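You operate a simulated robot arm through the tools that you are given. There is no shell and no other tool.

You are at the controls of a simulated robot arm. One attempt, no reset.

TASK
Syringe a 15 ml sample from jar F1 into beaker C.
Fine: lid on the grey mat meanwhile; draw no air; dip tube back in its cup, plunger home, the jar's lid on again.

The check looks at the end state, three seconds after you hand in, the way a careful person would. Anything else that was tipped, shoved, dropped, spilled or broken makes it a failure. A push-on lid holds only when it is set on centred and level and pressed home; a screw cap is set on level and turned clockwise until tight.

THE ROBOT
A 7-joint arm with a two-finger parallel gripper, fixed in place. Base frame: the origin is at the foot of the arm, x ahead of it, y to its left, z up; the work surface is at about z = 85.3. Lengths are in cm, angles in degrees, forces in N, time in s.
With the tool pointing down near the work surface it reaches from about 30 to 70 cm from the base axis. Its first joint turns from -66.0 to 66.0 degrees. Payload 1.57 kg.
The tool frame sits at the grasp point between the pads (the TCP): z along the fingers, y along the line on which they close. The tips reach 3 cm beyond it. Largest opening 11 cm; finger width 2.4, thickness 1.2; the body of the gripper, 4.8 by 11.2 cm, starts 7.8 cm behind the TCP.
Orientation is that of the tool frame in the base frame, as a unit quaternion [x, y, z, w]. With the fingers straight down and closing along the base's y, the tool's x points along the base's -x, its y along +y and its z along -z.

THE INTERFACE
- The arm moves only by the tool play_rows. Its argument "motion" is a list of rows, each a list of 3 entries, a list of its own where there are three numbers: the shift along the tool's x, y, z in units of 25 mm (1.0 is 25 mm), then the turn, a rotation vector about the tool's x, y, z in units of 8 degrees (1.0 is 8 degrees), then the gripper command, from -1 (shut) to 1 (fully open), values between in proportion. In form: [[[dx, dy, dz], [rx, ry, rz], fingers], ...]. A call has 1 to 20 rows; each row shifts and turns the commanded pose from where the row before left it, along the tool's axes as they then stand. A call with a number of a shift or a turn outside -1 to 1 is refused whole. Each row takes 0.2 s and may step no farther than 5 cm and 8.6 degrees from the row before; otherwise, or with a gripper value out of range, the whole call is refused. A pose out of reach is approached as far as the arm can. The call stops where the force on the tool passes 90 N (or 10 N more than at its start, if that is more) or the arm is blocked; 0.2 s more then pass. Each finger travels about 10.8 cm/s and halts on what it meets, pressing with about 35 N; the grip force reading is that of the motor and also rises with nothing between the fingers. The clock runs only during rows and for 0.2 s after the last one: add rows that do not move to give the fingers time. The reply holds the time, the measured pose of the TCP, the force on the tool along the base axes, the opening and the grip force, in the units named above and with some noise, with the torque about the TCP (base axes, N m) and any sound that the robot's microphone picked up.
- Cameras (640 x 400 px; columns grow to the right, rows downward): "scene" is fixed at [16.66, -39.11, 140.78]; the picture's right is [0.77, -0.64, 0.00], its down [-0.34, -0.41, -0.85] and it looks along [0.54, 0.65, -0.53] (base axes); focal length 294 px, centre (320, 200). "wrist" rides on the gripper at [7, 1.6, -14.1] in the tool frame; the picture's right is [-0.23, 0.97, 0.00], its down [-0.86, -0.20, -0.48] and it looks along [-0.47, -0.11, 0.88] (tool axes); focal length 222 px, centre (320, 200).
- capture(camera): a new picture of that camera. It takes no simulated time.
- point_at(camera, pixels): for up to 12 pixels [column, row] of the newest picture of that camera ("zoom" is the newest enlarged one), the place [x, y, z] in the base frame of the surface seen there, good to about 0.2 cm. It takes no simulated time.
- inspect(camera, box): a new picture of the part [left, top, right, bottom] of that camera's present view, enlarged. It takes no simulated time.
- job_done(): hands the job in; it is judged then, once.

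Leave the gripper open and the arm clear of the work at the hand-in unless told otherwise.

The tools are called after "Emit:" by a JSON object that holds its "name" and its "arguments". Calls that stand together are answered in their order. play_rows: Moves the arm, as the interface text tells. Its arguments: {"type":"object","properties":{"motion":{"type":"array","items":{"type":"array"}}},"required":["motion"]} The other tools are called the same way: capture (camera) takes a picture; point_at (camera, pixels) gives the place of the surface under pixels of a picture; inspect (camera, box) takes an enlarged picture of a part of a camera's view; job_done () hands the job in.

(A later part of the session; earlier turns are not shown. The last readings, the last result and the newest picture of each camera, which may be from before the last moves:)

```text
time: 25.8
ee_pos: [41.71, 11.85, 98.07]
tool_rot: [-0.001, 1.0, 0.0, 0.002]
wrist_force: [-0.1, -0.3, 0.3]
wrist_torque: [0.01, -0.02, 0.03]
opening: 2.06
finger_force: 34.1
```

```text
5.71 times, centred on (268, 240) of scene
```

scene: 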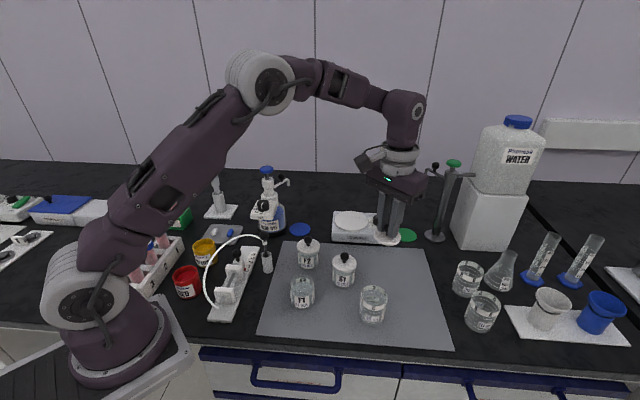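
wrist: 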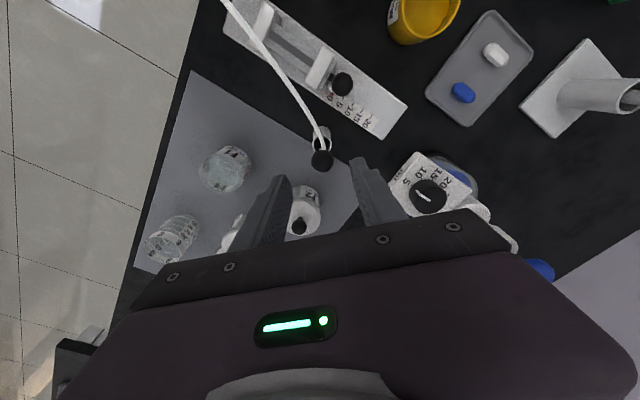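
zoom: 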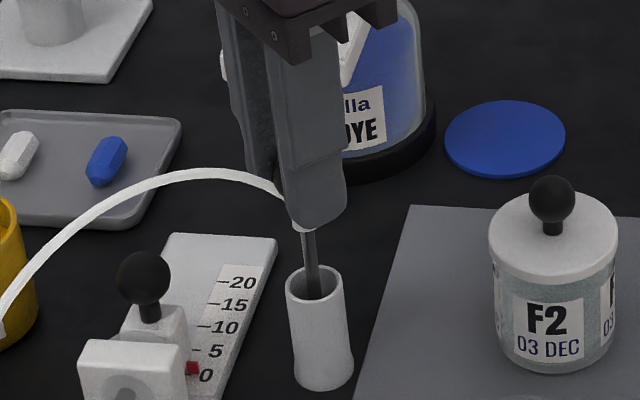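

Gripped at opening 2.06, TCP (41.75, 11.85, 98.1); I'll need this pose for the return. I lift straight up about 8 cm so the rod clears the cup, then look.

Emit:
{"name": "play_rows", "arguments": {"motion": [[[0, 0, -0.1], [0, 0, 0], -1], [[0, 0, -0.2], [0, 0, 0], -1], [[0, 0, -0.3], [0, 0, 0], -1], [[0, 0, -0.4], [0, 0, 0], -1], [[0, 0, -0.4], [0, 0, 0], -1], [[0, 0, -0.4], [0, 0, 0], -1], [[0, 0, -0.4], [0, 0, 0], -1], [[0, 0, -0.4], [0, 0, 0], -1], [[0, 0, -0.4], [0, 0, 0], -1], [[0, 0, -0.2], [0, 0, 0], -1], [[0, 0, 0], [0, 0, 0], -1]]}}

Emit:
{"name": "inspect", "arguments": {"camera": "scene", "box": [185, 165, 315, 285]}}

Emit:
{"name": "capture", "arguments": {"camera": "wrist"}}

```text
time: 28.2
ee_pos: [41.79, 11.63, 106.1]
tool_rot: [0.0, 1.0, -0.001, 0.001]
wrist_force: [-0.7, -0.6, 0.1]
wrist_torque: [0.0, 0.02, 0.03]
opening: 2.08
finger_force: 34.0
```

```text
3.33 times, centred on (250, 225) of scene
```

zoom: 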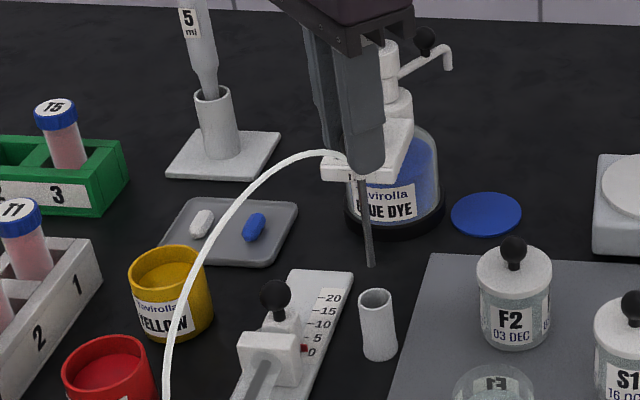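

```text
taken
```

wrist: 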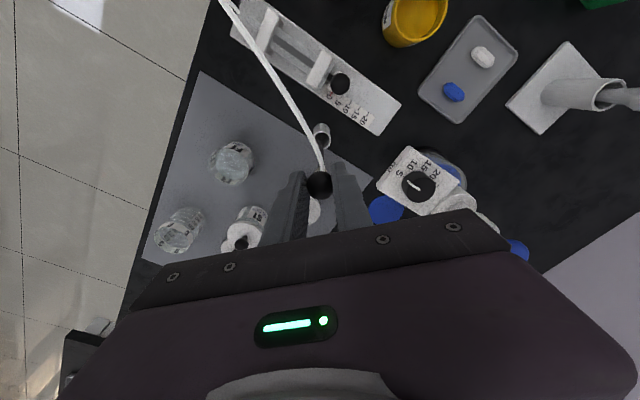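

The rod is out of the cup, tip at about zoom (371,265). I measure the rod's ends to learn its length and tilt.

Emit:
{"name": "inspect", "arguments": {"camera": "scene", "box": [240, 200, 300, 250]}}

```text
8.00 times, centred on (270, 225) of scene
```

zoom: 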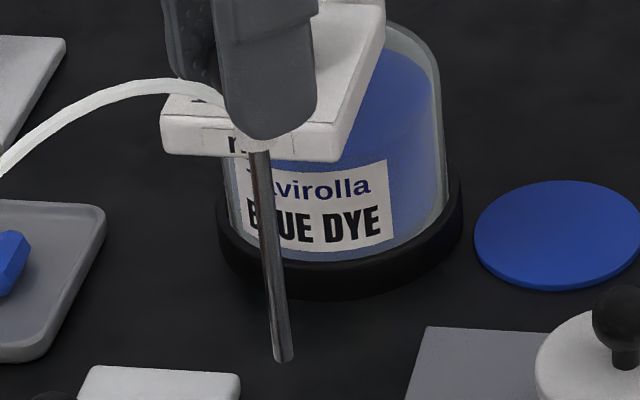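

Emit:
{"name": "point_at", "arguments": {"camera": "zoom", "pixels": [[283, 352], [280, 325], [275, 290], [270, 250], [265, 210], [261, 175], [259, 160], [285, 358], [100, 100], [150, 85], [50, 128]]}}

```text
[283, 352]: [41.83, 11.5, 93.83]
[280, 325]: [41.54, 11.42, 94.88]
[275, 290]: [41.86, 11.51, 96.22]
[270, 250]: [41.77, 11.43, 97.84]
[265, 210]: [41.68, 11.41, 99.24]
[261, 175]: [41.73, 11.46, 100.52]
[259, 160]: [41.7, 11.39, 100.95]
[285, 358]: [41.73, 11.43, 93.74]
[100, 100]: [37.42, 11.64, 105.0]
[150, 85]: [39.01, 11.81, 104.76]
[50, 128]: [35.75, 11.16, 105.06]
```

The rod hangs straight, with its tip about 12.5 cm below the TCP. I carry it at this height to F1, aiming for (42.5, -3.6), which is towards the jar's -y wall so it can later lean towards +y, the tube's side.

Emit:
{"name": "play_rows", "arguments": {"motion": [[[-0.02, -0.2, 0], [0, 0, 0], -1], [[-0.02, -0.4, 0], [0, 0, 0], -1], [[-0.03, -0.6, 0], [0, 0, 0], -1], [[-0.03, -0.6, 0], [0, 0, 0], -1], [[-0.03, -0.6, 0], [0, 0, 0], -1], [[-0.03, -0.6, 0], [0, 0, 0], -1], [[-0.03, -0.6, 0], [0, 0, 0], -1], [[-0.03, -0.6, 0], [0, 0, 0], -1], [[-0.03, -0.6, 0], [0, 0, 0], -1], [[-0.03, -0.6, 0], [0, 0, 0], -1], [[-0.02, -0.4, 0], [0, 0, 0], -1], [[0, -0.3, 0], [0, 0, 0], -1], [[0, 0, 0], [0, 0, 0], -1], [[0, 0, 0], [0, 0, 0], -1]]}}

Emit:
{"name": "capture", "arguments": {"camera": "scene"}}

Emit:
{"name": "inspect", "arguments": {"camera": "scene", "box": [250, 210, 350, 310]}}

Emit:
{"name": "capture", "arguments": {"camera": "wrist"}}

```text
time: 31.2
ee_pos: [42.57, -3.73, 106.07]
tool_rot: [-0.001, 1.0, -0.001, 0.0]
wrist_force: [-0.5, 0.6, 0.5]
wrist_torque: [0.0, 0.02, 0.01]
opening: 2.03
finger_force: 34.0
```

```text
taken
```

scene: 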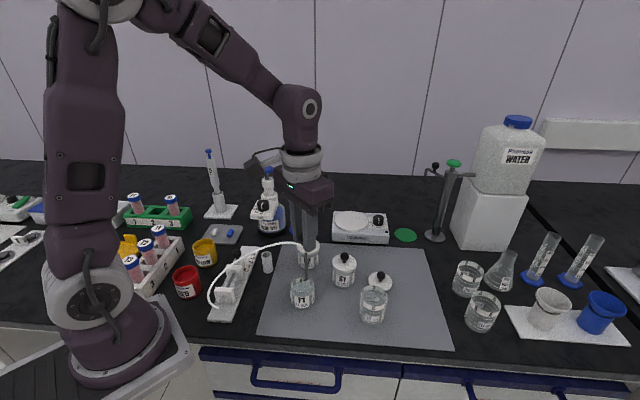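

```text
4.00 times, centred on (300, 260) of scene
```

zoom: 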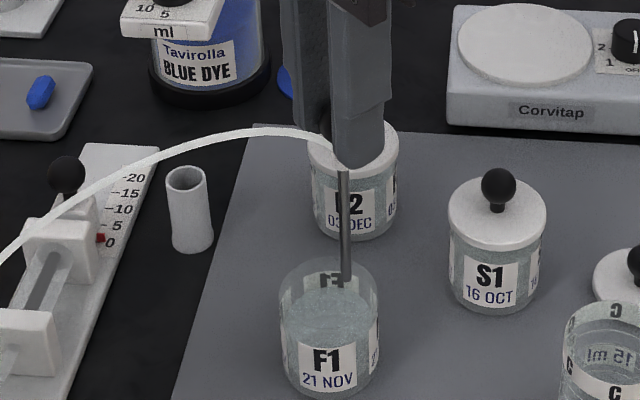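

```text
taken
```

wrist: 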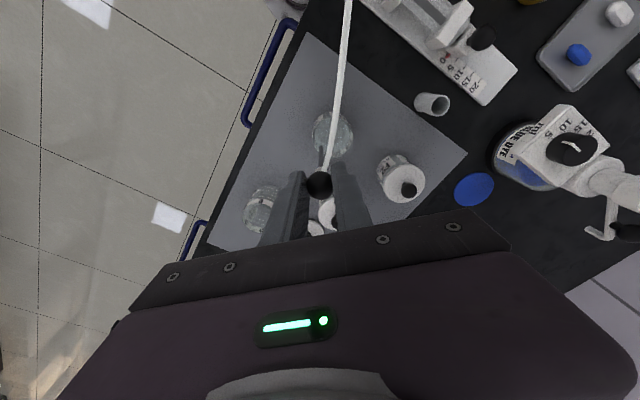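

The rod tip is over F1's opening. The tube has flattened, so I measure its present course to find its length and whether it reaches beaker C.

Emit:
{"name": "inspect", "arguments": {"camera": "scene", "box": [195, 220, 325, 320]}}

```text
4.00 times, centred on (260, 270) of scene
```

zoom: 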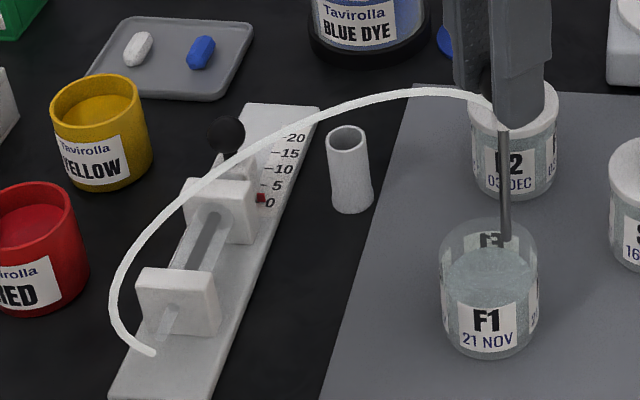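

Emit:
{"name": "point_at", "arguments": {"camera": "zoom", "pixels": [[152, 351], [125, 332], [111, 300], [122, 263], [150, 228], [195, 187], [245, 150], [300, 122], [350, 103], [400, 93], [450, 92], [488, 102]]}}

Emit:
{"name": "point_at", "arguments": {"camera": "zoom", "pixels": [[508, 238], [506, 200], [504, 160], [502, 135]]}}

```text
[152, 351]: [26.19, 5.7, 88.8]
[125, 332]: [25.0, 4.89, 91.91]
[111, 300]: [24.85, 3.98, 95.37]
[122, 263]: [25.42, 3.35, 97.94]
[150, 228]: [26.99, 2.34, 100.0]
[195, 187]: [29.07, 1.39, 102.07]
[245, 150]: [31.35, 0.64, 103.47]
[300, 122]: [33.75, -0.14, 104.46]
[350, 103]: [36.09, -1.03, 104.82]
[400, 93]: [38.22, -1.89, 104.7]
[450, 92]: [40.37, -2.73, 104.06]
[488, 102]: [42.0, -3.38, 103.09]
```

```text
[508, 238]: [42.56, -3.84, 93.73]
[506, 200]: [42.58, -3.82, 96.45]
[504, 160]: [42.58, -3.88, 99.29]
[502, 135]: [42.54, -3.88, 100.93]
```

The tube's length is about 31 cm, so the reach to C will be tight; I'll watch that later. The tip is at (42.57, -3.85). I shift +0.25 cm in y for wall clearance and lower into F1, first 5 cm, then check.

Emit:
{"name": "play_rows", "arguments": {"motion": [[[0.02, 0.1, 0], [0, 0, 0], -1], [[0, 0, 0.3], [0, 0, 0], -1], [[0, 0, 0.4], [0, 0, 0], -1], [[0, 0, 0.4], [0, 0, 0], -1], [[0, 0, 0.4], [0, 0, 0], -1], [[0, 0, 0.3], [0, 0, 0], -1], [[0, 0, 0.2], [0, 0, 0], -1], [[0, 0, 0], [0, 0, 0], -1]]}}

Emit:
{"name": "inspect", "arguments": {"camera": "scene", "box": [265, 245, 340, 315]}}

Emit:
{"name": "inspect", "arguments": {"camera": "wrist", "box": [250, 90, 390, 200]}}

```text
time: 33.0
ee_pos: [42.51, -3.47, 101.06]
tool_rot: [-0.001, 1.0, 0.0, 0.001]
wrist_force: [0.3, 0.2, -0.1]
wrist_torque: [-0.02, -0.01, 0.0]
opening: 2.08
finger_force: 34.4
```

```text
5.71 times, centred on (302, 280) of scene
```

zoom: 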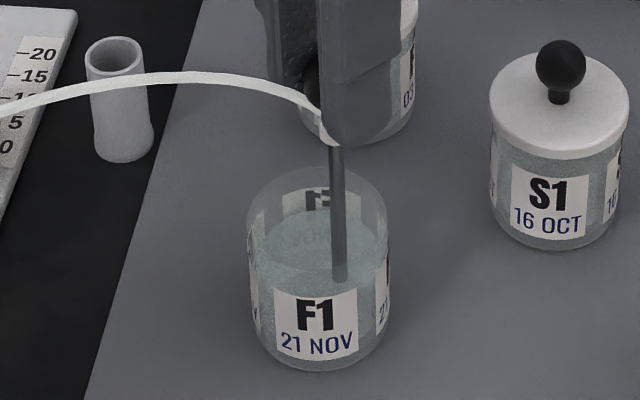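

```text
3.64 times, centred on (320, 145) of wrist
```

zoom: 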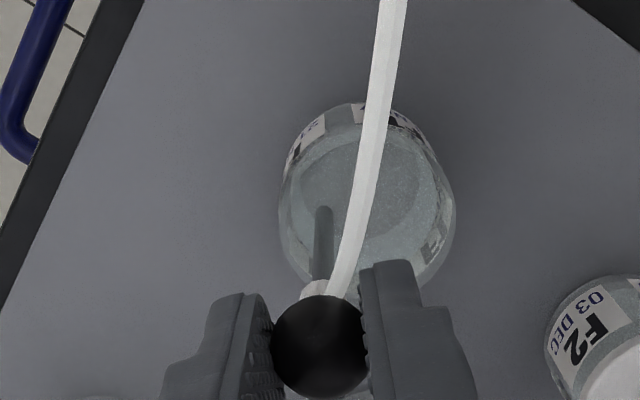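

The rod is inside the jar, clear of the wall. I lower another 2.5 cm.

Emit:
{"name": "play_rows", "arguments": {"motion": [[[0, 0, 0.3], [0, 0, 0], -1], [[0, 0, 0.3], [0, 0, 0], -1], [[0, 0, 0.2], [0, 0, 0], -1], [[0, 0, 0.14], [0, 0, 0], -1], [[0, 0, 0.06], [0, 0, 0], -1], [[0, 0, 0], [0, 0, 0], -1]]}}

Emit:
{"name": "inspect", "arguments": {"camera": "scene", "box": [265, 245, 340, 315]}}

Emit:
{"name": "inspect", "arguments": {"camera": "wrist", "box": [250, 90, 390, 200]}}

```text
time: 34.4
ee_pos: [42.4, -3.49, 98.67]
tool_rot: [-0.001, 1.0, 0.0, 0.0]
wrist_force: [0.6, 0.5, -0.1]
wrist_torque: [-0.02, -0.02, 0.01]
opening: 2.05
finger_force: 34.0
```

```text
5.71 times, centred on (302, 280) of scene
```

zoom: 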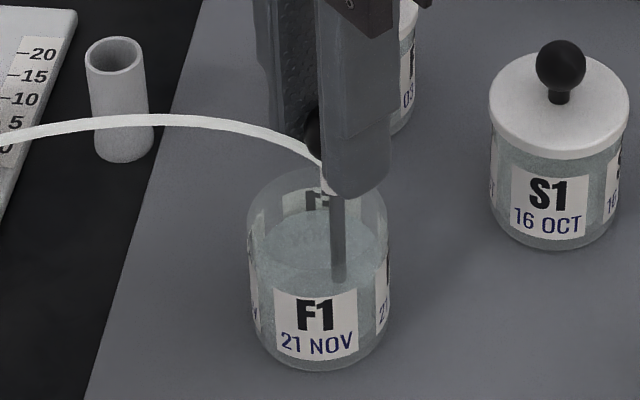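

```text
3.64 times, centred on (320, 145) of wrist
```

zoom: 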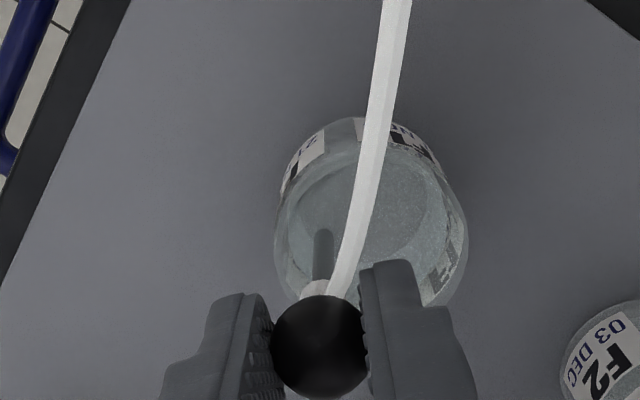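

The tip is under the liquid at about z 86.1. I go down in millimetre steps to feel the jar floor.

Emit:
{"name": "play_rows", "arguments": {"motion": [[[0, 0, 0.06], [0, 0, 0], -1], [[0, 0, 0.06], [0, 0, 0], -1], [[0, 0, 0], [0, 0, 0], -1]]}}

```text
time: 35.2
ee_pos: [42.6, -3.31, 98.31]
tool_rot: [0.001, 1.0, -0.001, 0.001]
wrist_force: [-1.7, 0.6, 18.6]
wrist_torque: [-0.06, 0.31, -0.02]
opening: 2.06
finger_force: 34.0
```

Floor felt at TCP z≈98.35 (18.6 N). I back off 1 mm, then open only slightly to 2.6 cm, so the rod is caged by the fingers.

Emit:
{"name": "play_rows", "arguments": {"motion": [[[0, 0, -0.06], [0, 0, 0], -1], [[0, 0, 0], [0, 0, 0], -1], [[0, 0, 0], [0, 0, 0], -0.6], [[0, 0, 0], [0, 0, 0], -0.53], [[0, 0, 0], [0, 0, 0], -0.53]]}}

Emit:
{"name": "inspect", "arguments": {"camera": "wrist", "box": [250, 90, 390, 200]}}

Emit:
{"name": "inspect", "arguments": {"camera": "scene", "box": [265, 245, 340, 315]}}

```text
time: 36.4
ee_pos: [42.52, -3.38, 98.38]
tool_rot: [-0.001, 1.0, -0.001, 0.0]
wrist_force: [0.0, -0.1, 0.0]
wrist_torque: [0.01, -0.01, 0.0]
opening: 2.61
finger_force: 0.1
```

```text
3.64 times, centred on (320, 145) of wrist
```

zoom: 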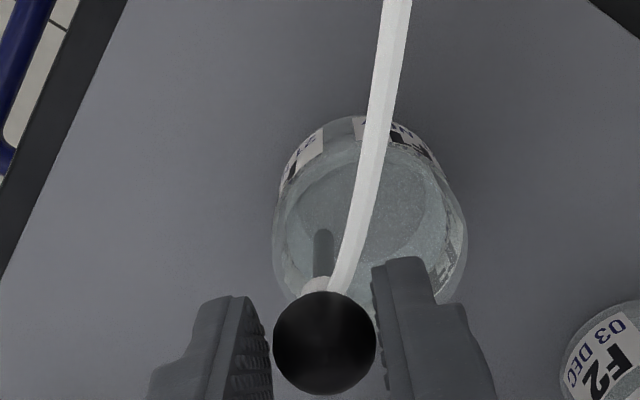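

```text
5.71 times, centred on (302, 280) of scene
```

zoom: 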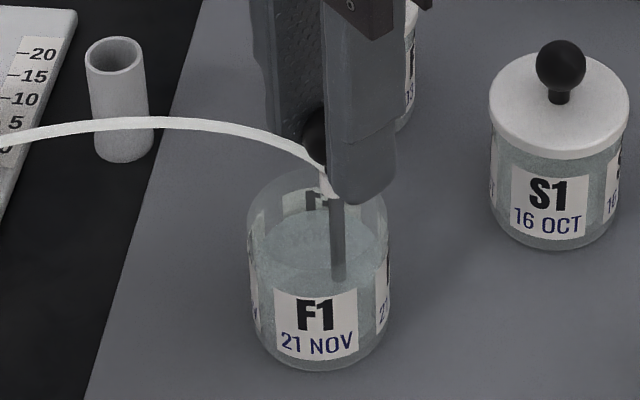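

The ball stays centred between the fingers, not leaning. I wait a second with the cage as it is to see whether the dip tube stands by itself.

Emit:
{"name": "play_rows", "arguments": {"motion": [[[0, 0, 0], [0, 0, 0], -0.53], [[0, 0, 0], [0, 0, 0], -0.53], [[0, 0, 0], [0, 0, 0], -0.53], [[0, 0, 0], [0, 0, 0], -0.53], [[0, 0, 0], [0, 0, 0], -0.53], [[0, 0, 0], [0, 0, 0], -0.53]]}}

Emit:
{"name": "inspect", "arguments": {"camera": "wrist", "box": [250, 90, 390, 200]}}

Emit:
{"name": "inspect", "arguments": {"camera": "scene", "box": [265, 245, 340, 315]}}

```text
time: 37.8
ee_pos: [42.39, -3.38, 98.47]
tool_rot: [0.0, 1.0, -0.001, 0.001]
wrist_force: [0.3, 0.1, -0.8]
wrist_torque: [-0.01, 0.0, 0.02]
opening: 2.59
finger_force: 0.1
```

```text
3.64 times, centred on (320, 145) of wrist
```

zoom: 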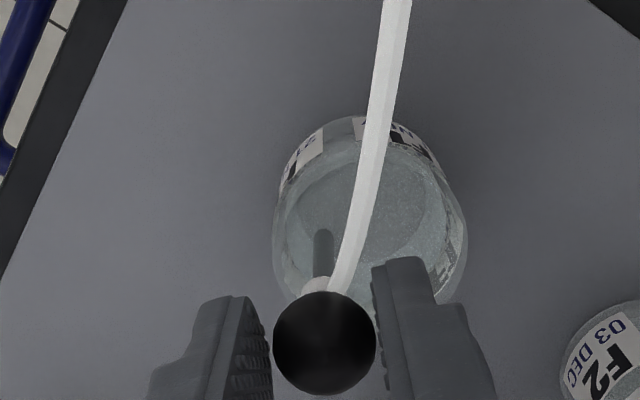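

```text
5.71 times, centred on (302, 280) of scene
```

zoom: 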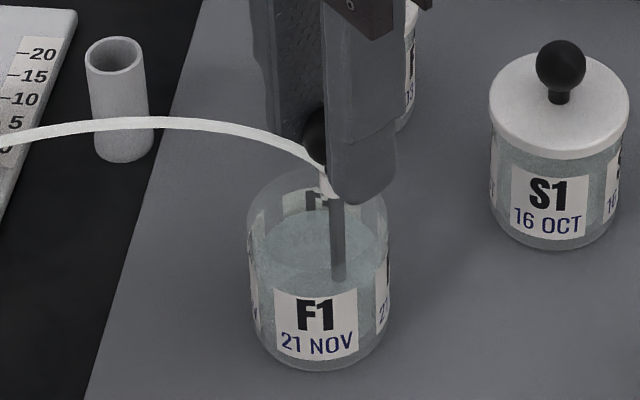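

It stands upright on its own. I open further to 5 cm and check again before rising.

Emit:
{"name": "play_rows", "arguments": {"motion": [[[0, 0, 0], [0, 0, 0], -0.4], [[0, 0, 0], [0, 0, 0], -0.25], [[0, 0, 0], [0, 0, 0], -0.09], [[0, 0, 0], [0, 0, 0], -0.09], [[0, 0, 0], [0, 0, 0], -0.09]]}}

Emit:
{"name": "inspect", "arguments": {"camera": "wrist", "box": [250, 90, 390, 200]}}

Emit:
{"name": "inspect", "arguments": {"camera": "scene", "box": [265, 245, 340, 315]}}

```text
time: 39.0
ee_pos: [42.5, -3.3, 98.37]
tool_rot: [0.0, 1.0, -0.002, 0.001]
wrist_force: [-0.1, -0.5, 0.1]
wrist_torque: [0.0, 0.02, 0.0]
opening: 5.01
finger_force: 0.0
```

```text
3.64 times, centred on (320, 145) of wrist
```

zoom: 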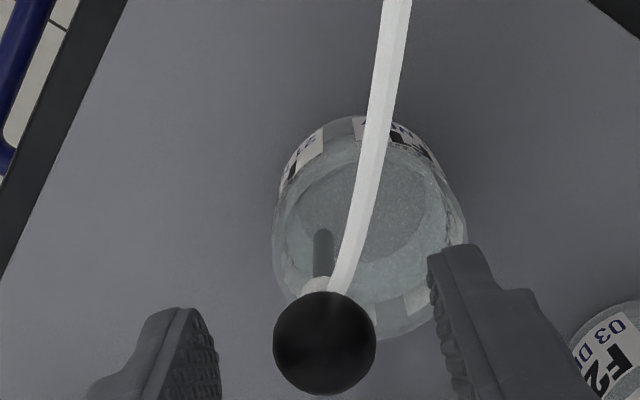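

```text
5.71 times, centred on (302, 280) of scene
```

zoom: 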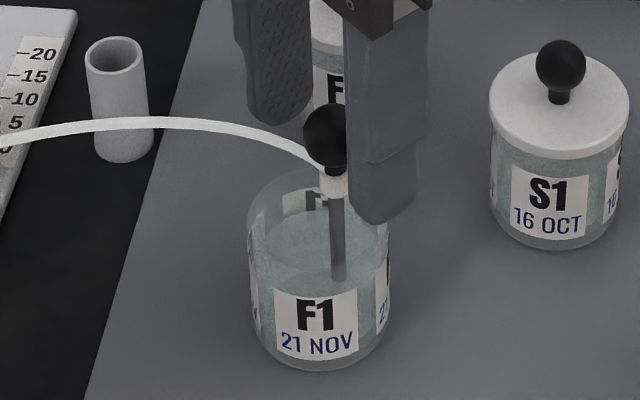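

The dip tube stands by itself in F1 with its tip on the floor. I rise straight up to z≈112 and then move across to above the plunger knob (≈(35.8, 15.4)).

Emit:
{"name": "play_rows", "arguments": {"motion": [[[0, 0, -0.3], [0, 0, 0], -0.09], [[0, 0, -0.6], [0, 0, 0], -0.09], [[0, 0, -0.9], [0, 0, 0], -0.09], [[0, 0, -0.9], [0, 0, 0], -0.09], [[0, 0, -0.9], [0, 0, 0], -0.09], [[0, 0, -0.9], [0, 0, 0], -0.09], [[0, 0, -0.9], [0, 0, 0], -0.09], [[0.14, 0.4, 0], [0, 0, 0], -0.09], [[0.28, 0.78, 0], [0, 0, 0], -0.09], [[0.28, 0.78, 0], [0, 0, 0], -0.09], [[0.28, 0.78, 0], [0, 0, 0], -0.09], [[0.28, 0.78, 0], [0, 0, 0], -0.09], [[0.28, 0.78, 0], [0, 0, 0], -0.09], [[0.28, 0.78, 0], [0, 0, 0], -0.09], [[0.28, 0.78, 0], [0, 0, 0], -0.09], [[0.28, 0.78, 0], [0, 0, 0], -0.09], [[0.31, 0.86, 0], [0, 0, 0], -0.09], [[0, 0, 0], [0, 0, 0], -0.09]]}}

Emit:
{"name": "capture", "arguments": {"camera": "scene"}}

Emit:
{"name": "inspect", "arguments": {"camera": "scene", "box": [210, 220, 340, 320]}}

```text
time: 42.8
ee_pos: [35.84, 15.56, 111.87]
tool_rot: [0.0, 1.0, -0.001, 0.001]
wrist_force: [0.0, -0.7, 0.5]
wrist_torque: [0.01, 0.0, 0.0]
opening: 5.0
finger_force: 0.0
```

```text
taken
```

scene: 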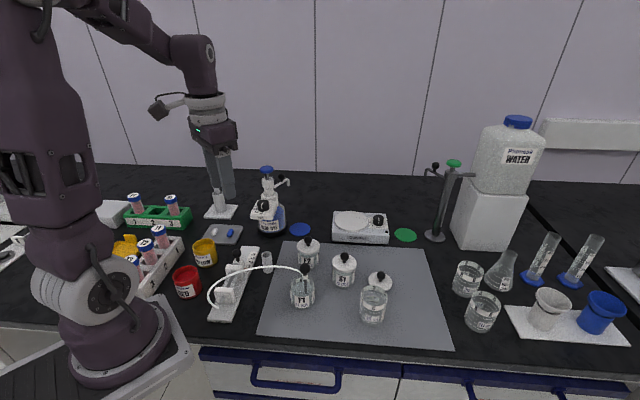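

```text
4.00 times, centred on (275, 270) of scene
```

zoom: 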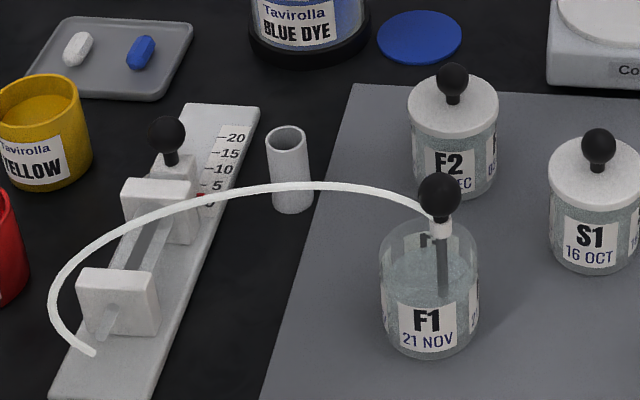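

The dip tube stands upright in F1. Now I turn the gripper 46° about the vertical so the fingers close across the plunger's travel and its tool x lies along it.

Emit:
{"name": "play_rows", "arguments": {"motion": [[[0, 0, 0], [0, 0, -0.967], -0.09], [[0, 0, 0], [0, 0, -0.967], -0.09], [[0, 0, 0], [0, 0, -0.967], -0.09], [[0, 0, 0], [0, 0, -0.967], -0.09], [[0, 0, 0], [0, 0, -0.967], -0.09], [[0, 0, 0], [0, 0, -0.967], -0.09], [[0, 0, 0], [0, 0, 0], -0.09]]}}

Emit:
{"name": "capture", "arguments": {"camera": "wrist"}}

Emit:
{"name": "inspect", "arguments": {"camera": "wrist", "box": [240, 60, 400, 180]}}

```text
time: 44.4
ee_pos: [35.86, 15.51, 111.9]
tool_rot: [-0.395, 0.919, -0.001, 0.0]
wrist_force: [-0.2, 0.0, -0.4]
wrist_torque: [0.0, 0.03, -0.02]
opening: 5.04
finger_force: 0.1
```

```text
taken
```

wrist: 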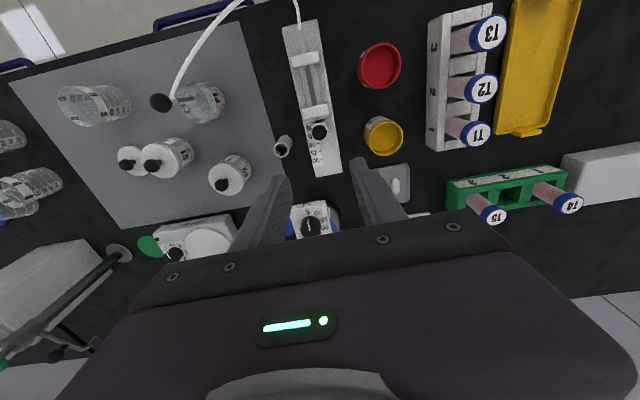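

```text
3.33 times, centred on (320, 120) of wrist
```

zoom: 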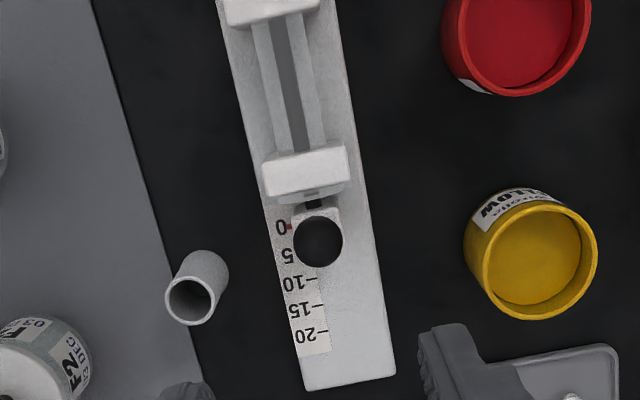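

The gripper is aligned and the syringe shows clearly. I measure knob, pointer and scale marks from this view.

Emit:
{"name": "point_at", "arguments": {"camera": "zoom", "pixels": [[318, 242], [295, 242], [341, 242], [318, 218], [318, 266], [290, 228], [318, 331], [313, 306], [308, 281], [303, 256], [313, 192], [395, 372]]}}

Emit:
{"name": "point_at", "arguments": {"camera": "zoom", "pixels": [[303, 388], [307, 150], [265, 165], [345, 155], [300, 190], [335, 185], [195, 290], [290, 20], [260, 10], [310, 5], [270, 110], [320, 110]]}}

```text
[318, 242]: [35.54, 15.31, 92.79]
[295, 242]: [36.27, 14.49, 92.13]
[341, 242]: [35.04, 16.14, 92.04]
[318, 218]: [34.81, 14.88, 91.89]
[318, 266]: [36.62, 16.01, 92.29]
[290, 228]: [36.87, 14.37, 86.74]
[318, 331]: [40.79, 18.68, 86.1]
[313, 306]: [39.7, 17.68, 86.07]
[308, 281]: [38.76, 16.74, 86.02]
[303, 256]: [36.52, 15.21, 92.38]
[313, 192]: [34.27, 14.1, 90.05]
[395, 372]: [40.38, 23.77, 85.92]
```

```text
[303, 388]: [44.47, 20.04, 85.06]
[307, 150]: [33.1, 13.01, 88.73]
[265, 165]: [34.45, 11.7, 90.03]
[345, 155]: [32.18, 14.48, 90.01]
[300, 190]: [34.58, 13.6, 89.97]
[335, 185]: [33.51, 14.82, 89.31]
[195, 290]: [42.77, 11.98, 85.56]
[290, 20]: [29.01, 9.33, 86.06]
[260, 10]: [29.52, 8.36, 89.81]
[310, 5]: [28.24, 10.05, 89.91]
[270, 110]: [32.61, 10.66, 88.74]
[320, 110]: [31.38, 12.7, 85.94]
```

The knob centre is about (35.7, 15.4, 91.8). I lower over it to TCP z≈93.5 with the tips at ≈90.5, above the blocks whose tops are at 90.0.

Emit:
{"name": "play_rows", "arguments": {"motion": [[[0.04, 0, 0.4], [0, 0, 0], -0.09], [[0.036, 0, 0.8], [0, 0, 0], -0.09], [[0, 0, 0.9], [0, 0, 0], -0.09], [[0, 0, 0.9], [0, 0, 0], -0.09], [[0, 0, 0.9], [0, 0, 0], -0.09], [[0, 0, 0.9], [0, 0, 0], -0.09], [[0, 0, 0.8], [0, 0, 0], -0.09], [[0, 0, 0.6], [0, 0, 0], -0.09], [[0, 0, 0.4], [0, 0, 0], -0.09], [[0, 0, 0.3], [0, 0, 0], -0.09], [[0, 0, 0], [0, 0, 0], -0.09]]}}

Emit:
{"name": "inspect", "arguments": {"camera": "wrist", "box": [230, 100, 410, 230]}}

Emit:
{"name": "inspect", "arguments": {"camera": "scene", "box": [200, 220, 290, 300]}}

```text
time: 46.8
ee_pos: [35.78, 15.24, 94.54]
tool_rot: [-0.394, 0.919, -0.001, 0.001]
wrist_force: [0.8, -0.4, -0.1]
wrist_torque: [-0.02, 0.0, 0.0]
opening: 5.01
finger_force: 0.1
```

```text
3.08 times, centred on (320, 165) of wrist
```

zoom: 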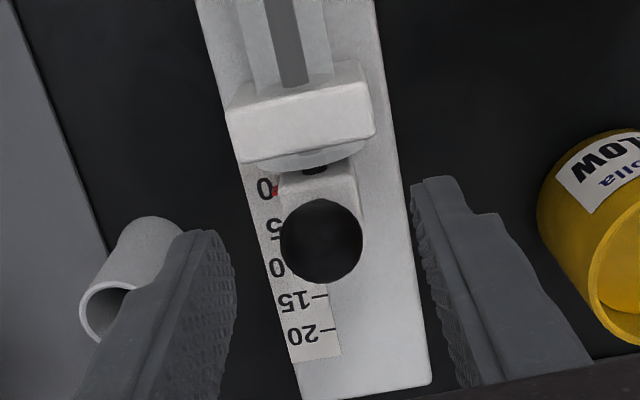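

```text
5.00 times, centred on (245, 260) of scene
```

zoom: 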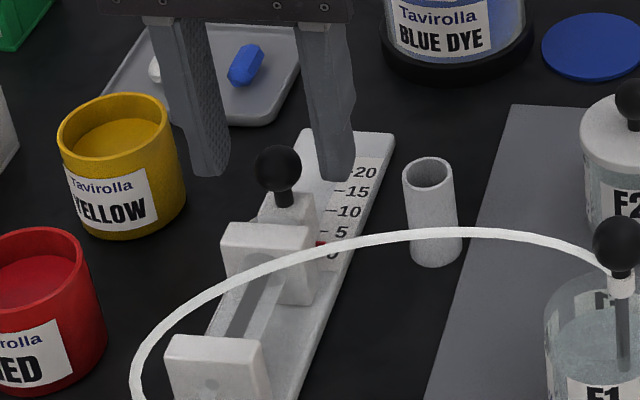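

The ball sits midway between the fingers. I lower the last 1.1 cm and close gently on the knob.

Emit:
{"name": "play_rows", "arguments": {"motion": [[[0, 0, 0.22], [0, 0, 0], -0.09], [[0, 0, 0.22], [0, 0, 0], -0.09], [[0, 0, 0], [0, 0, 0], -0.09], [[0, 0, 0], [0, 0, 0], -0.3], [[0, 0, 0], [0, 0, 0], -0.5], [[0, 0, 0], [0, 0, 0], -0.65], [[0, 0, 0], [0, 0, 0], -1], [[0, 0, 0], [0, 0, 0], -1]]}}

Emit:
{"name": "inspect", "arguments": {"camera": "wrist", "box": [230, 100, 410, 230]}}

Emit:
{"name": "inspect", "arguments": {"camera": "scene", "box": [200, 220, 290, 300]}}

```text
time: 48.6
ee_pos: [35.77, 15.1, 93.63]
tool_rot: [-0.394, 0.919, 0.0, 0.001]
wrist_force: [8.5, -6.7, -2.9]
wrist_torque: [-0.06, -0.16, -0.05]
opening: 2.23
finger_force: 35.0
```

```text
3.08 times, centred on (320, 165) of wrist
```

zoom: 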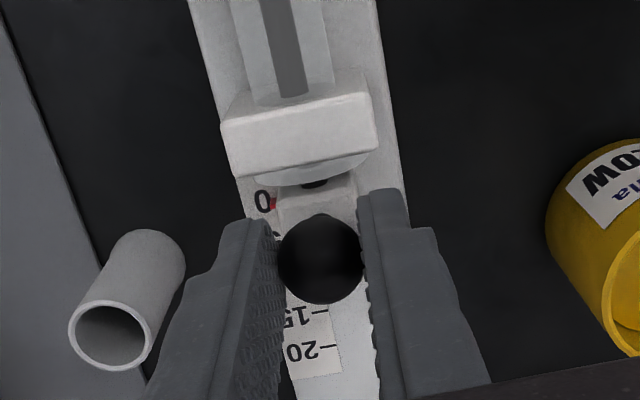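

```text
5.00 times, centred on (245, 260) of scene
```

zoom: 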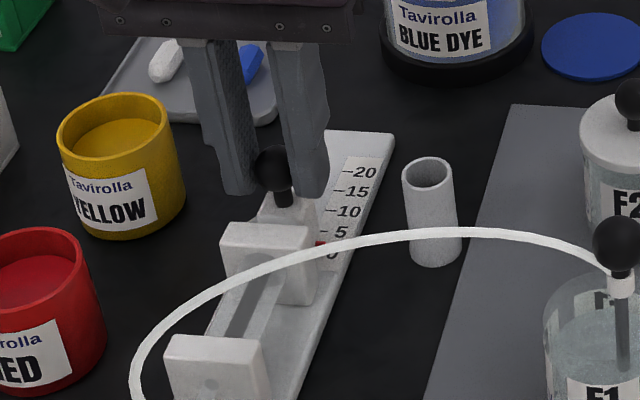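

Gripped. There's an 11 N sideways load across the track because I'm slightly off-centre, so I shift 1.2 mm toward -tool-y to relieve it before pulling.

Emit:
{"name": "play_rows", "arguments": {"motion": [[[0, -0.05, 0], [0, 0, 0], -1], [[0, 0, 0], [0, 0, 0], -1]]}}

```text
time: 49.2
ee_pos: [35.69, 15.22, 93.57]
tool_rot: [-0.395, 0.919, -0.001, 0.0]
wrist_force: [-5.3, 4.8, -0.6]
wrist_torque: [0.01, 0.22, -0.02]
opening: 2.25
finger_force: 34.8
```

Slightly over-corrected; I go back 0.5 mm and begin a slow pull along tool -x, first 1.5 cm (≈5 ml), then check.

Emit:
{"name": "play_rows", "arguments": {"motion": [[[0, 0.02, 0], [0, 0, 0], -1], [[-0.03, 0, 0], [0, 0, 0], -1], [[-0.06, 0, 0], [0, 0, 0], -1], [[-0.06, 0, 0], [0, 0, 0], -1], [[-0.06, 0, 0], [0, 0, 0], -1], [[-0.06, 0, 0], [0, 0, 0], -1], [[-0.06, 0, 0], [0, 0, 0], -1], [[-0.06, 0, 0], [0, 0, 0], -1], [[-0.06, 0, 0], [0, 0, 0], -1], [[-0.06, 0, 0], [0, 0, 0], -1], [[-0.06, 0, 0], [0, 0, 0], -1], [[-0.03, 0, 0], [0, 0, 0], -1], [[0, 0, 0], [0, 0, 0], -1]]}}

Emit:
{"name": "inspect", "arguments": {"camera": "scene", "box": [220, 235, 280, 285]}}

Emit:
{"name": "inspect", "arguments": {"camera": "wrist", "box": [230, 80, 410, 230]}}

Emit:
{"name": "capture", "arguments": {"camera": "scene"}}

```text
time: 52.0
ee_pos: [36.86, 16.33, 93.55]
tool_rot: [-0.394, 0.919, -0.001, -0.001]
wrist_force: [-1.7, 1.1, -26.5]
wrist_torque: [-0.17, 0.22, -0.05]
opening: 2.25
finger_force: 34.7
```

```text
8.00 times, centred on (250, 260) of scene
```

zoom: 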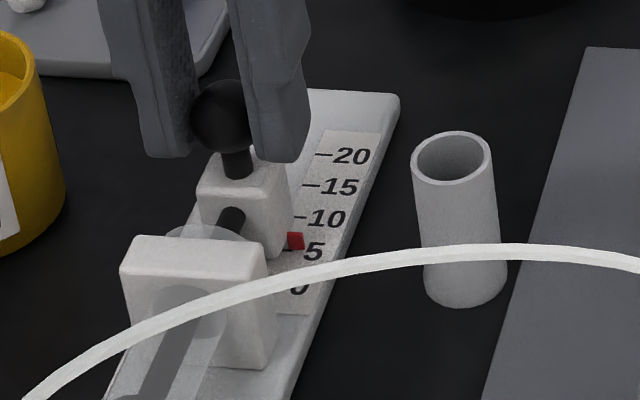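

```text
2.67 times, centred on (320, 155) of wrist
```

zoom: 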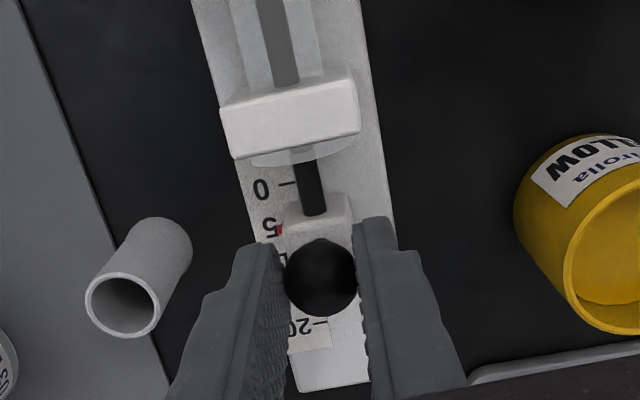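

```text
taken
```

scene: 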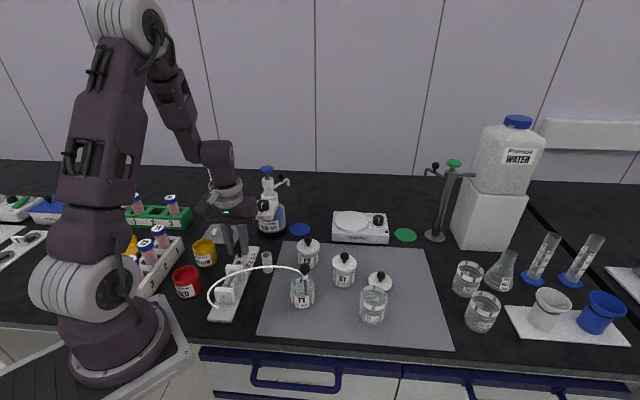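

The pointer is just past 5 and the plunger follows the hand. A 26 N downward load has built up, so I lower by about 1.7 mm while pulling on another 1.5 cm.

Emit:
{"name": "play_rows", "arguments": {"motion": [[[0, 0, 0.035], [0, 0, 0], -1], [[0, 0, 0.03], [0, 0, 0], -1], [[0, 0, 0], [0, 0, 0], -1]]}}

```text
time: 52.8
ee_pos: [36.85, 16.19, 93.42]
tool_rot: [-0.394, 0.919, -0.001, 0.003]
wrist_force: [3.8, -4.1, 32.8]
wrist_torque: [0.09, -0.23, -0.03]
opening: 2.27
finger_force: 35.6
```

Over-corrected (now +33 N). I come back up 0.9 mm.

Emit:
{"name": "play_rows", "arguments": {"motion": [[[0, 0, -0.036], [0, 0, 0], -1], [[0, 0, 0], [0, 0, 0], -1]]}}

```text
time: 53.4
ee_pos: [36.77, 16.28, 93.53]
tool_rot: [-0.394, 0.919, -0.001, 0.0]
wrist_force: [9.7, -7.4, 0.7]
wrist_torque: [0.53, -0.81, -0.03]
opening: 2.26
finger_force: 34.7
```

Vertical load is gone, with some sideways load left. I nudge -tool-y 0.5 mm and pull on 1 cm.

Emit:
{"name": "play_rows", "arguments": {"motion": [[[-0.03, -0.02, 0], [0, 0, 0], -1], [[-0.06, 0, 0], [0, 0, 0], -1], [[-0.06, 0, 0], [0, 0, 0], -1], [[-0.06, 0, 0], [0, 0, 0], -1], [[-0.06, 0, 0], [0, 0, 0], -1], [[-0.06, 0, 0], [0, 0, 0], -1], [[-0.06, 0, 0], [0, 0, 0], -1], [[0, 0, 0], [0, 0, 0], -1]]}}

Emit:
{"name": "inspect", "arguments": {"camera": "scene", "box": [220, 235, 280, 285]}}

Emit:
{"name": "inspect", "arguments": {"camera": "scene", "box": [265, 245, 340, 315]}}

```text
time: 55.2
ee_pos: [37.53, 16.97, 93.45]
tool_rot: [-0.393, 0.919, -0.002, 0.0]
wrist_force: [-5.1, 4.1, -28.7]
wrist_torque: [-0.2, 0.32, -0.02]
opening: 2.27
finger_force: 34.7
```

```text
8.00 times, centred on (250, 260) of scene
```

zoom: 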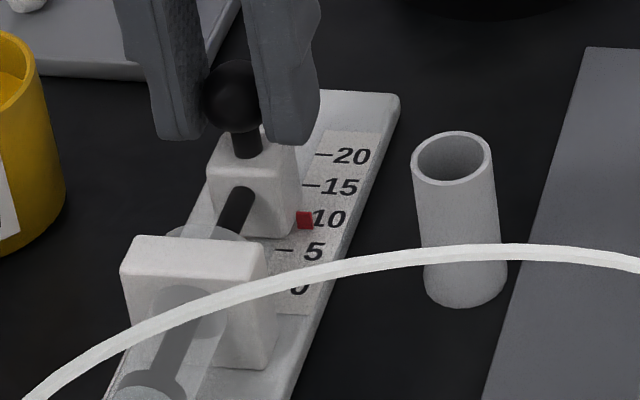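

```text
5.71 times, centred on (302, 280) of scene
```

zoom: 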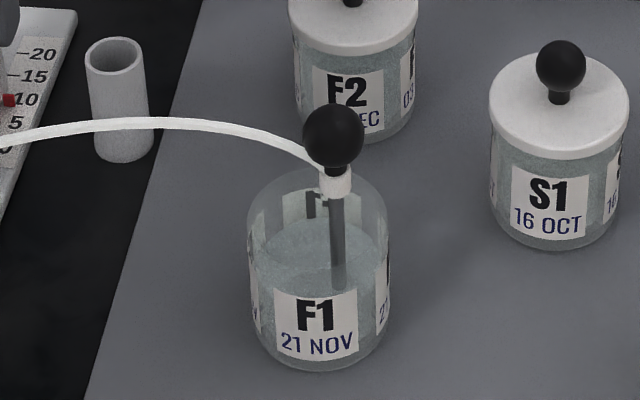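

The pointer reads about 8.4 ml after accounting for its height above the scale, matching my 2.48 cm of travel. The jar level drops and the dip tube still stands with its tip submerged. I relieve the vertical load by 0.8 mm and pull on 0.6 unit, lowering very slightly on the way.

Emit:
{"name": "play_rows", "arguments": {"motion": [[[0, 0.01, 0.031], [0, 0, 0], -1], [[-0.06, 0, 0.004], [0, 0, 0], -1], [[-0.06, 0, 0.004], [0, 0, 0], -1], [[-0.06, 0, 0.004], [0, 0, 0], -1], [[-0.06, 0, 0.004], [0, 0, 0], -1], [[-0.06, 0, 0.004], [0, 0, 0], -1], [[-0.06, 0, 0.004], [0, 0, 0], -1], [[-0.06, 0, 0.004], [0, 0, 0], -1], [[-0.06, 0, 0.004], [0, 0, 0], -1], [[-0.06, 0, 0.004], [0, 0, 0], -1], [[-0.06, 0, 0.004], [0, 0, 0], -1], [[0, 0, 0], [0, 0, 0], -1]]}}

Emit:
{"name": "inspect", "arguments": {"camera": "scene", "box": [220, 235, 280, 285]}}

Emit:
{"name": "inspect", "arguments": {"camera": "wrist", "box": [230, 80, 410, 230]}}

```text
time: 57.8
ee_pos: [38.61, 18.08, 93.17]
tool_rot: [-0.395, 0.919, -0.001, 0.0]
wrist_force: [-1.0, 0.7, 32.4]
wrist_torque: [0.11, -0.1, -0.04]
opening: 2.26
finger_force: 35.2
```

```text
8.00 times, centred on (250, 260) of scene
```

zoom: 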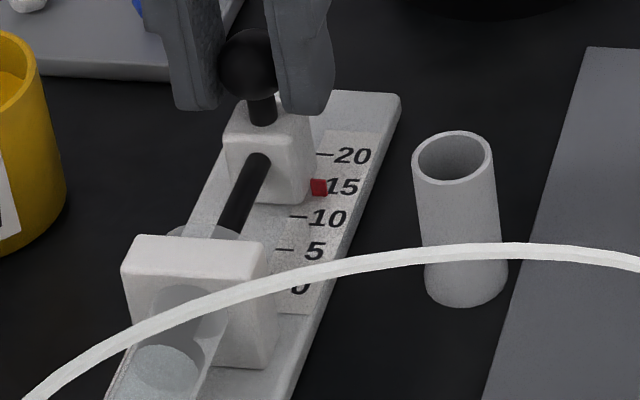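

```text
2.67 times, centred on (320, 155) of wrist
```

zoom: 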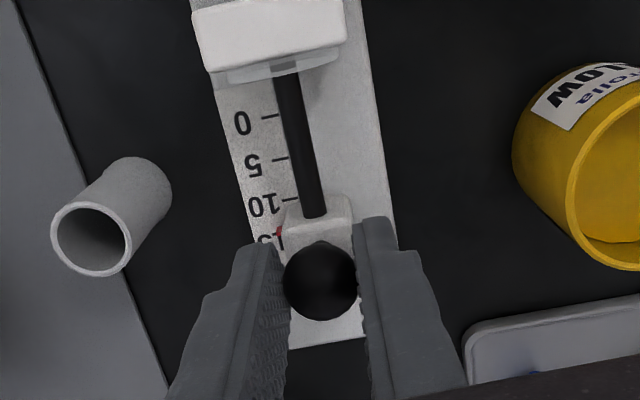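

The pointer is at about 13.5 ml and the vertical load is now +32 N. I raise 0.9 mm and pull the next 4 mm.

Emit:
{"name": "play_rows", "arguments": {"motion": [[[0, 0, -0.034], [0, 0, 0], -1], [[-0.04, 0, 0], [0, 0, 0], -1], [[-0.04, 0, 0], [0, 0, 0], -1], [[-0.04, 0, 0], [0, 0, 0], -1], [[-0.04, 0, 0], [0, 0, 0], -1], [[0, 0, 0], [0, 0, 0], -1], [[0, 0, 0], [0, 0, 0], -1]]}}

Emit:
{"name": "inspect", "arguments": {"camera": "scene", "box": [220, 235, 280, 285]}}

Emit:
{"name": "inspect", "arguments": {"camera": "scene", "box": [245, 243, 275, 268]}}

Emit:
{"name": "inspect", "arguments": {"camera": "wrist", "box": [290, 110, 350, 190]}}

```text
time: 59.4
ee_pos: [38.75, 18.27, 93.28]
tool_rot: [-0.394, 0.919, -0.001, -0.001]
wrist_force: [3.5, -1.9, -13.8]
wrist_torque: [-0.7, 0.58, -0.01]
opening: 2.26
finger_force: 35.1
```

```text
8.00 times, centred on (250, 260) of scene
```

zoom: 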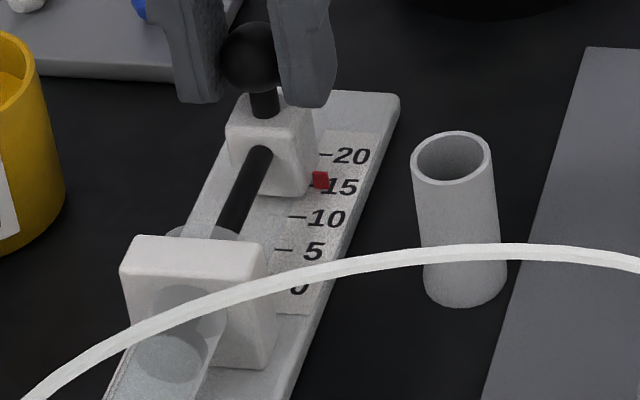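

```text
16.00 times, centred on (260, 256) of scene
```

zoom: 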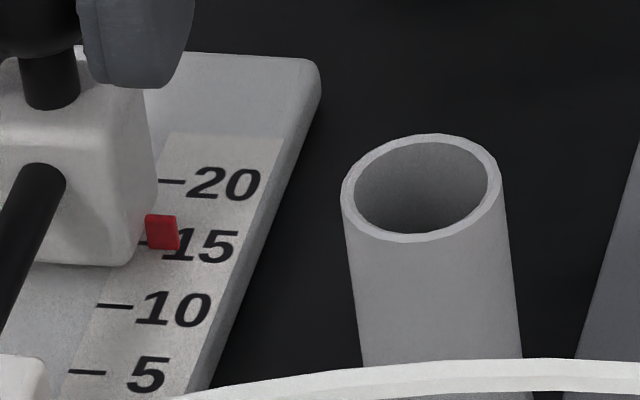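

```text
5.00 times, centred on (320, 150) of wrist
```

zoom: 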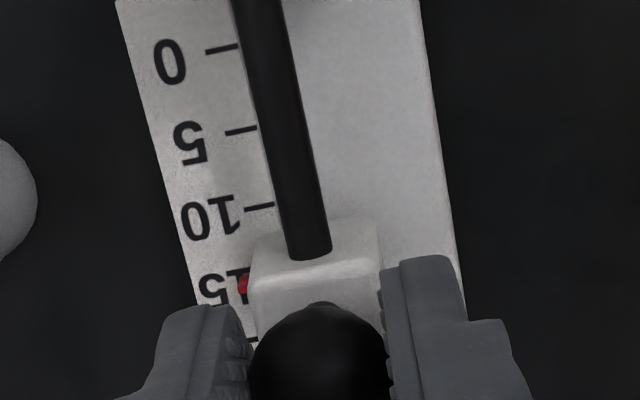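

The pointer is nearly at the 15 tick. I measure pointer and ticks precisely on a scene zoom.

Emit:
{"name": "inspect", "arguments": {"camera": "scene", "box": [245, 243, 275, 268]}}

Emit:
{"name": "point_at", "arguments": {"camera": "zoom", "pixels": [[162, 238], [155, 235], [168, 240], [162, 220], [172, 182], [143, 243], [112, 306], [84, 372], [160, 181], [105, 306], [162, 232], [165, 245]]}}

```text
16.00 times, centred on (260, 256) of scene
```

zoom: 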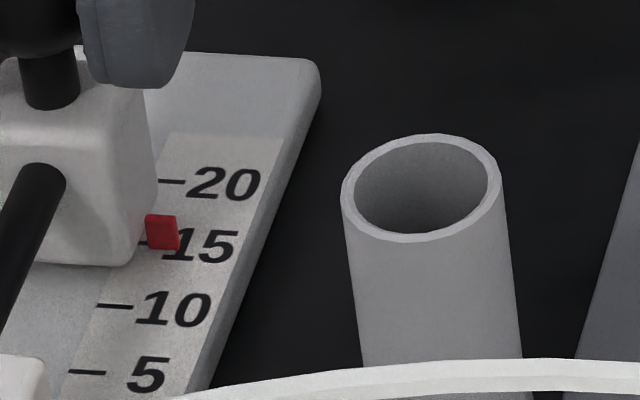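

```text
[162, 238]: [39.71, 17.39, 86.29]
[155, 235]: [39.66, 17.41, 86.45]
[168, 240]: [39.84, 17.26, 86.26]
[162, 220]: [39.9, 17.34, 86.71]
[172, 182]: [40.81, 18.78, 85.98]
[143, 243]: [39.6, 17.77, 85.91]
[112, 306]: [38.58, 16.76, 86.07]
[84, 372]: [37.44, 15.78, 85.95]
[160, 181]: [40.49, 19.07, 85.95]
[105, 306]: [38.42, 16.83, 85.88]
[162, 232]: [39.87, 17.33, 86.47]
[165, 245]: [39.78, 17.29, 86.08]
```

Estimates vary between 14.0 and 14.7 ml. I take a tighter look from the wrist camera too.

Emit:
{"name": "inspect", "arguments": {"camera": "wrist", "box": [285, 145, 325, 175]}}

Emit:
{"name": "inspect", "arguments": {"camera": "scene", "box": [242, 250, 262, 264]}}

```text
13.33 times, centred on (305, 160) of wrist
```

zoom: 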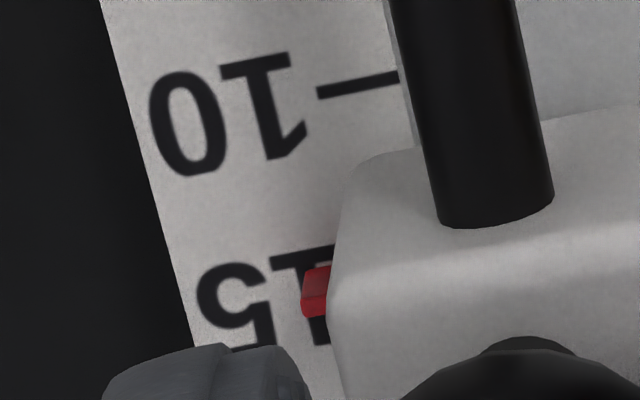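

```text
16.00 times, centred on (252, 257) of scene
```

zoom: 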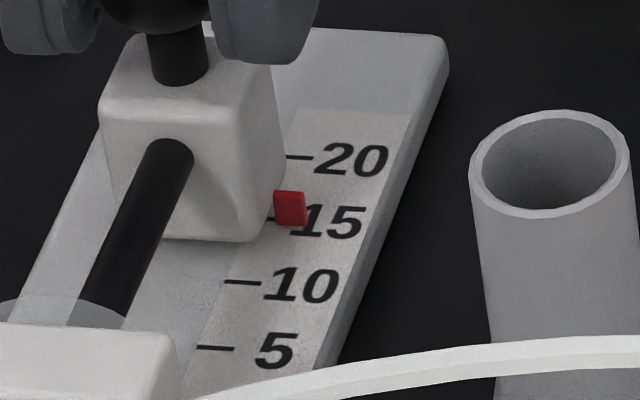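

From the wrist zoom, after correcting for the pointer's height, it is about 0.5 ml short of the 15 tick, and my commanded travel also says 14.6 ml. I pull another 1.4 mm and ease the vertical load.

Emit:
{"name": "play_rows", "arguments": {"motion": [[[-0.02, 0, 0.015], [0, 0, 0], -1], [[-0.02, 0, 0], [0, 0, 0], -1], [[-0.014, 0, 0], [0, 0, 0], -1], [[0, 0, 0], [0, 0, 0], -1], [[0, 0, 0], [0, 0, 0], -1], [[0, 0, 0], [0, 0, 0], -1]]}}

Emit:
{"name": "inspect", "arguments": {"camera": "wrist", "box": [285, 145, 325, 175]}}

Emit:
{"name": "inspect", "arguments": {"camera": "scene", "box": [242, 250, 262, 264]}}

```text
time: 60.8
ee_pos: [38.94, 18.4, 93.27]
tool_rot: [-0.394, 0.919, -0.002, 0.0]
wrist_force: [3.5, -2.6, -25.8]
wrist_torque: [0.0, -0.09, -0.01]
opening: 2.24
finger_force: 34.5
```

```text
13.33 times, centred on (305, 160) of wrist
```

zoom: 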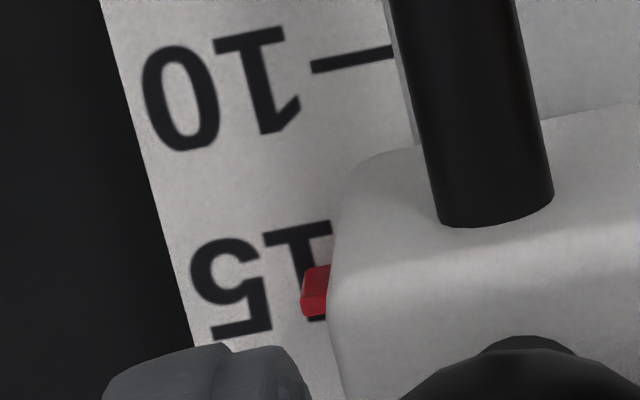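

```text
16.00 times, centred on (252, 257) of scene
```

zoom: 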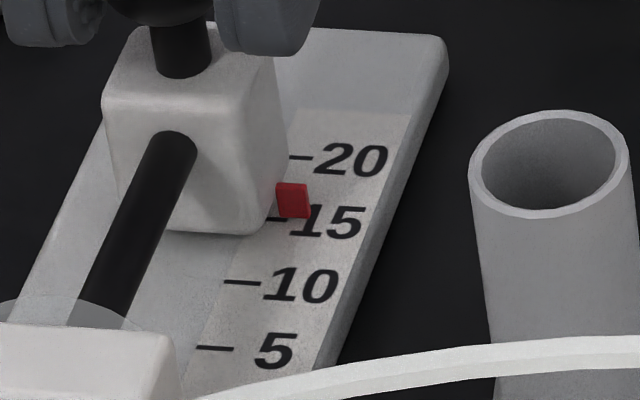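

The scale moved about 0.65 ml relative to the pointer. I re-measure with points on the scene zoom.

Emit:
{"name": "point_at", "arguments": {"camera": "zoom", "pixels": [[292, 200], [288, 200], [297, 203], [290, 192], [293, 208], [300, 158], [240, 283], [215, 349], [232, 282], [205, 347], [280, 217], [222, 347]]}}

Emit:
{"name": "inspect", "arguments": {"camera": "wrist", "box": [270, 110, 330, 180]}}

Emit:
{"name": "point_at", "arguments": {"camera": "zoom", "pixels": [[295, 251], [293, 258], [300, 260], [300, 245], [275, 215], [300, 145], [325, 139], [275, 68], [300, 63], [270, 222], [250, 250], [330, 200]]}}

```text
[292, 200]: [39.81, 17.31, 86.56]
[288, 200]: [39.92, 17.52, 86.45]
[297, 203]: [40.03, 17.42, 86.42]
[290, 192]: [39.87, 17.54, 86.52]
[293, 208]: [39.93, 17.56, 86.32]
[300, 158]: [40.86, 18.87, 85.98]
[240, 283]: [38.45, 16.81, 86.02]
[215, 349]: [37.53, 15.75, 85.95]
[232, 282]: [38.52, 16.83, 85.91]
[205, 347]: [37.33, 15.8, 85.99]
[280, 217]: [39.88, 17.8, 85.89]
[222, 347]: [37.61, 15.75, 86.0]
```

```text
5.71 times, centred on (300, 145) of wrist
```

zoom: 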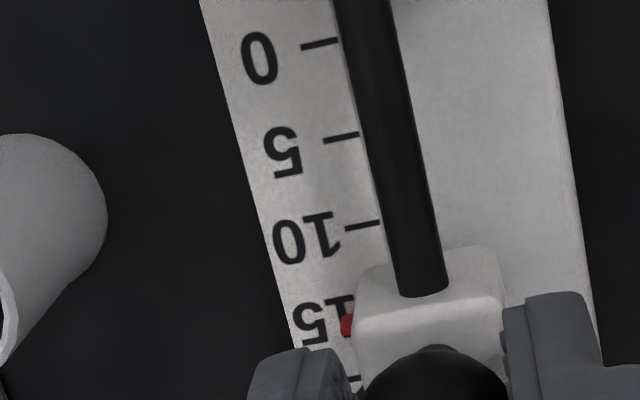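

```text
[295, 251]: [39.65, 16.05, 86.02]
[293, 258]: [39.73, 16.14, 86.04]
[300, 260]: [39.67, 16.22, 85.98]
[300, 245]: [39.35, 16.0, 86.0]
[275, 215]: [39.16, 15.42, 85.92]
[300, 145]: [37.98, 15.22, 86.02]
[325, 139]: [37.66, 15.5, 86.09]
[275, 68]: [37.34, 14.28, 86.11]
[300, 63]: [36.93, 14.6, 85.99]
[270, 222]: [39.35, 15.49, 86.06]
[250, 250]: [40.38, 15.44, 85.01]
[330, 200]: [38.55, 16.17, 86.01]
```

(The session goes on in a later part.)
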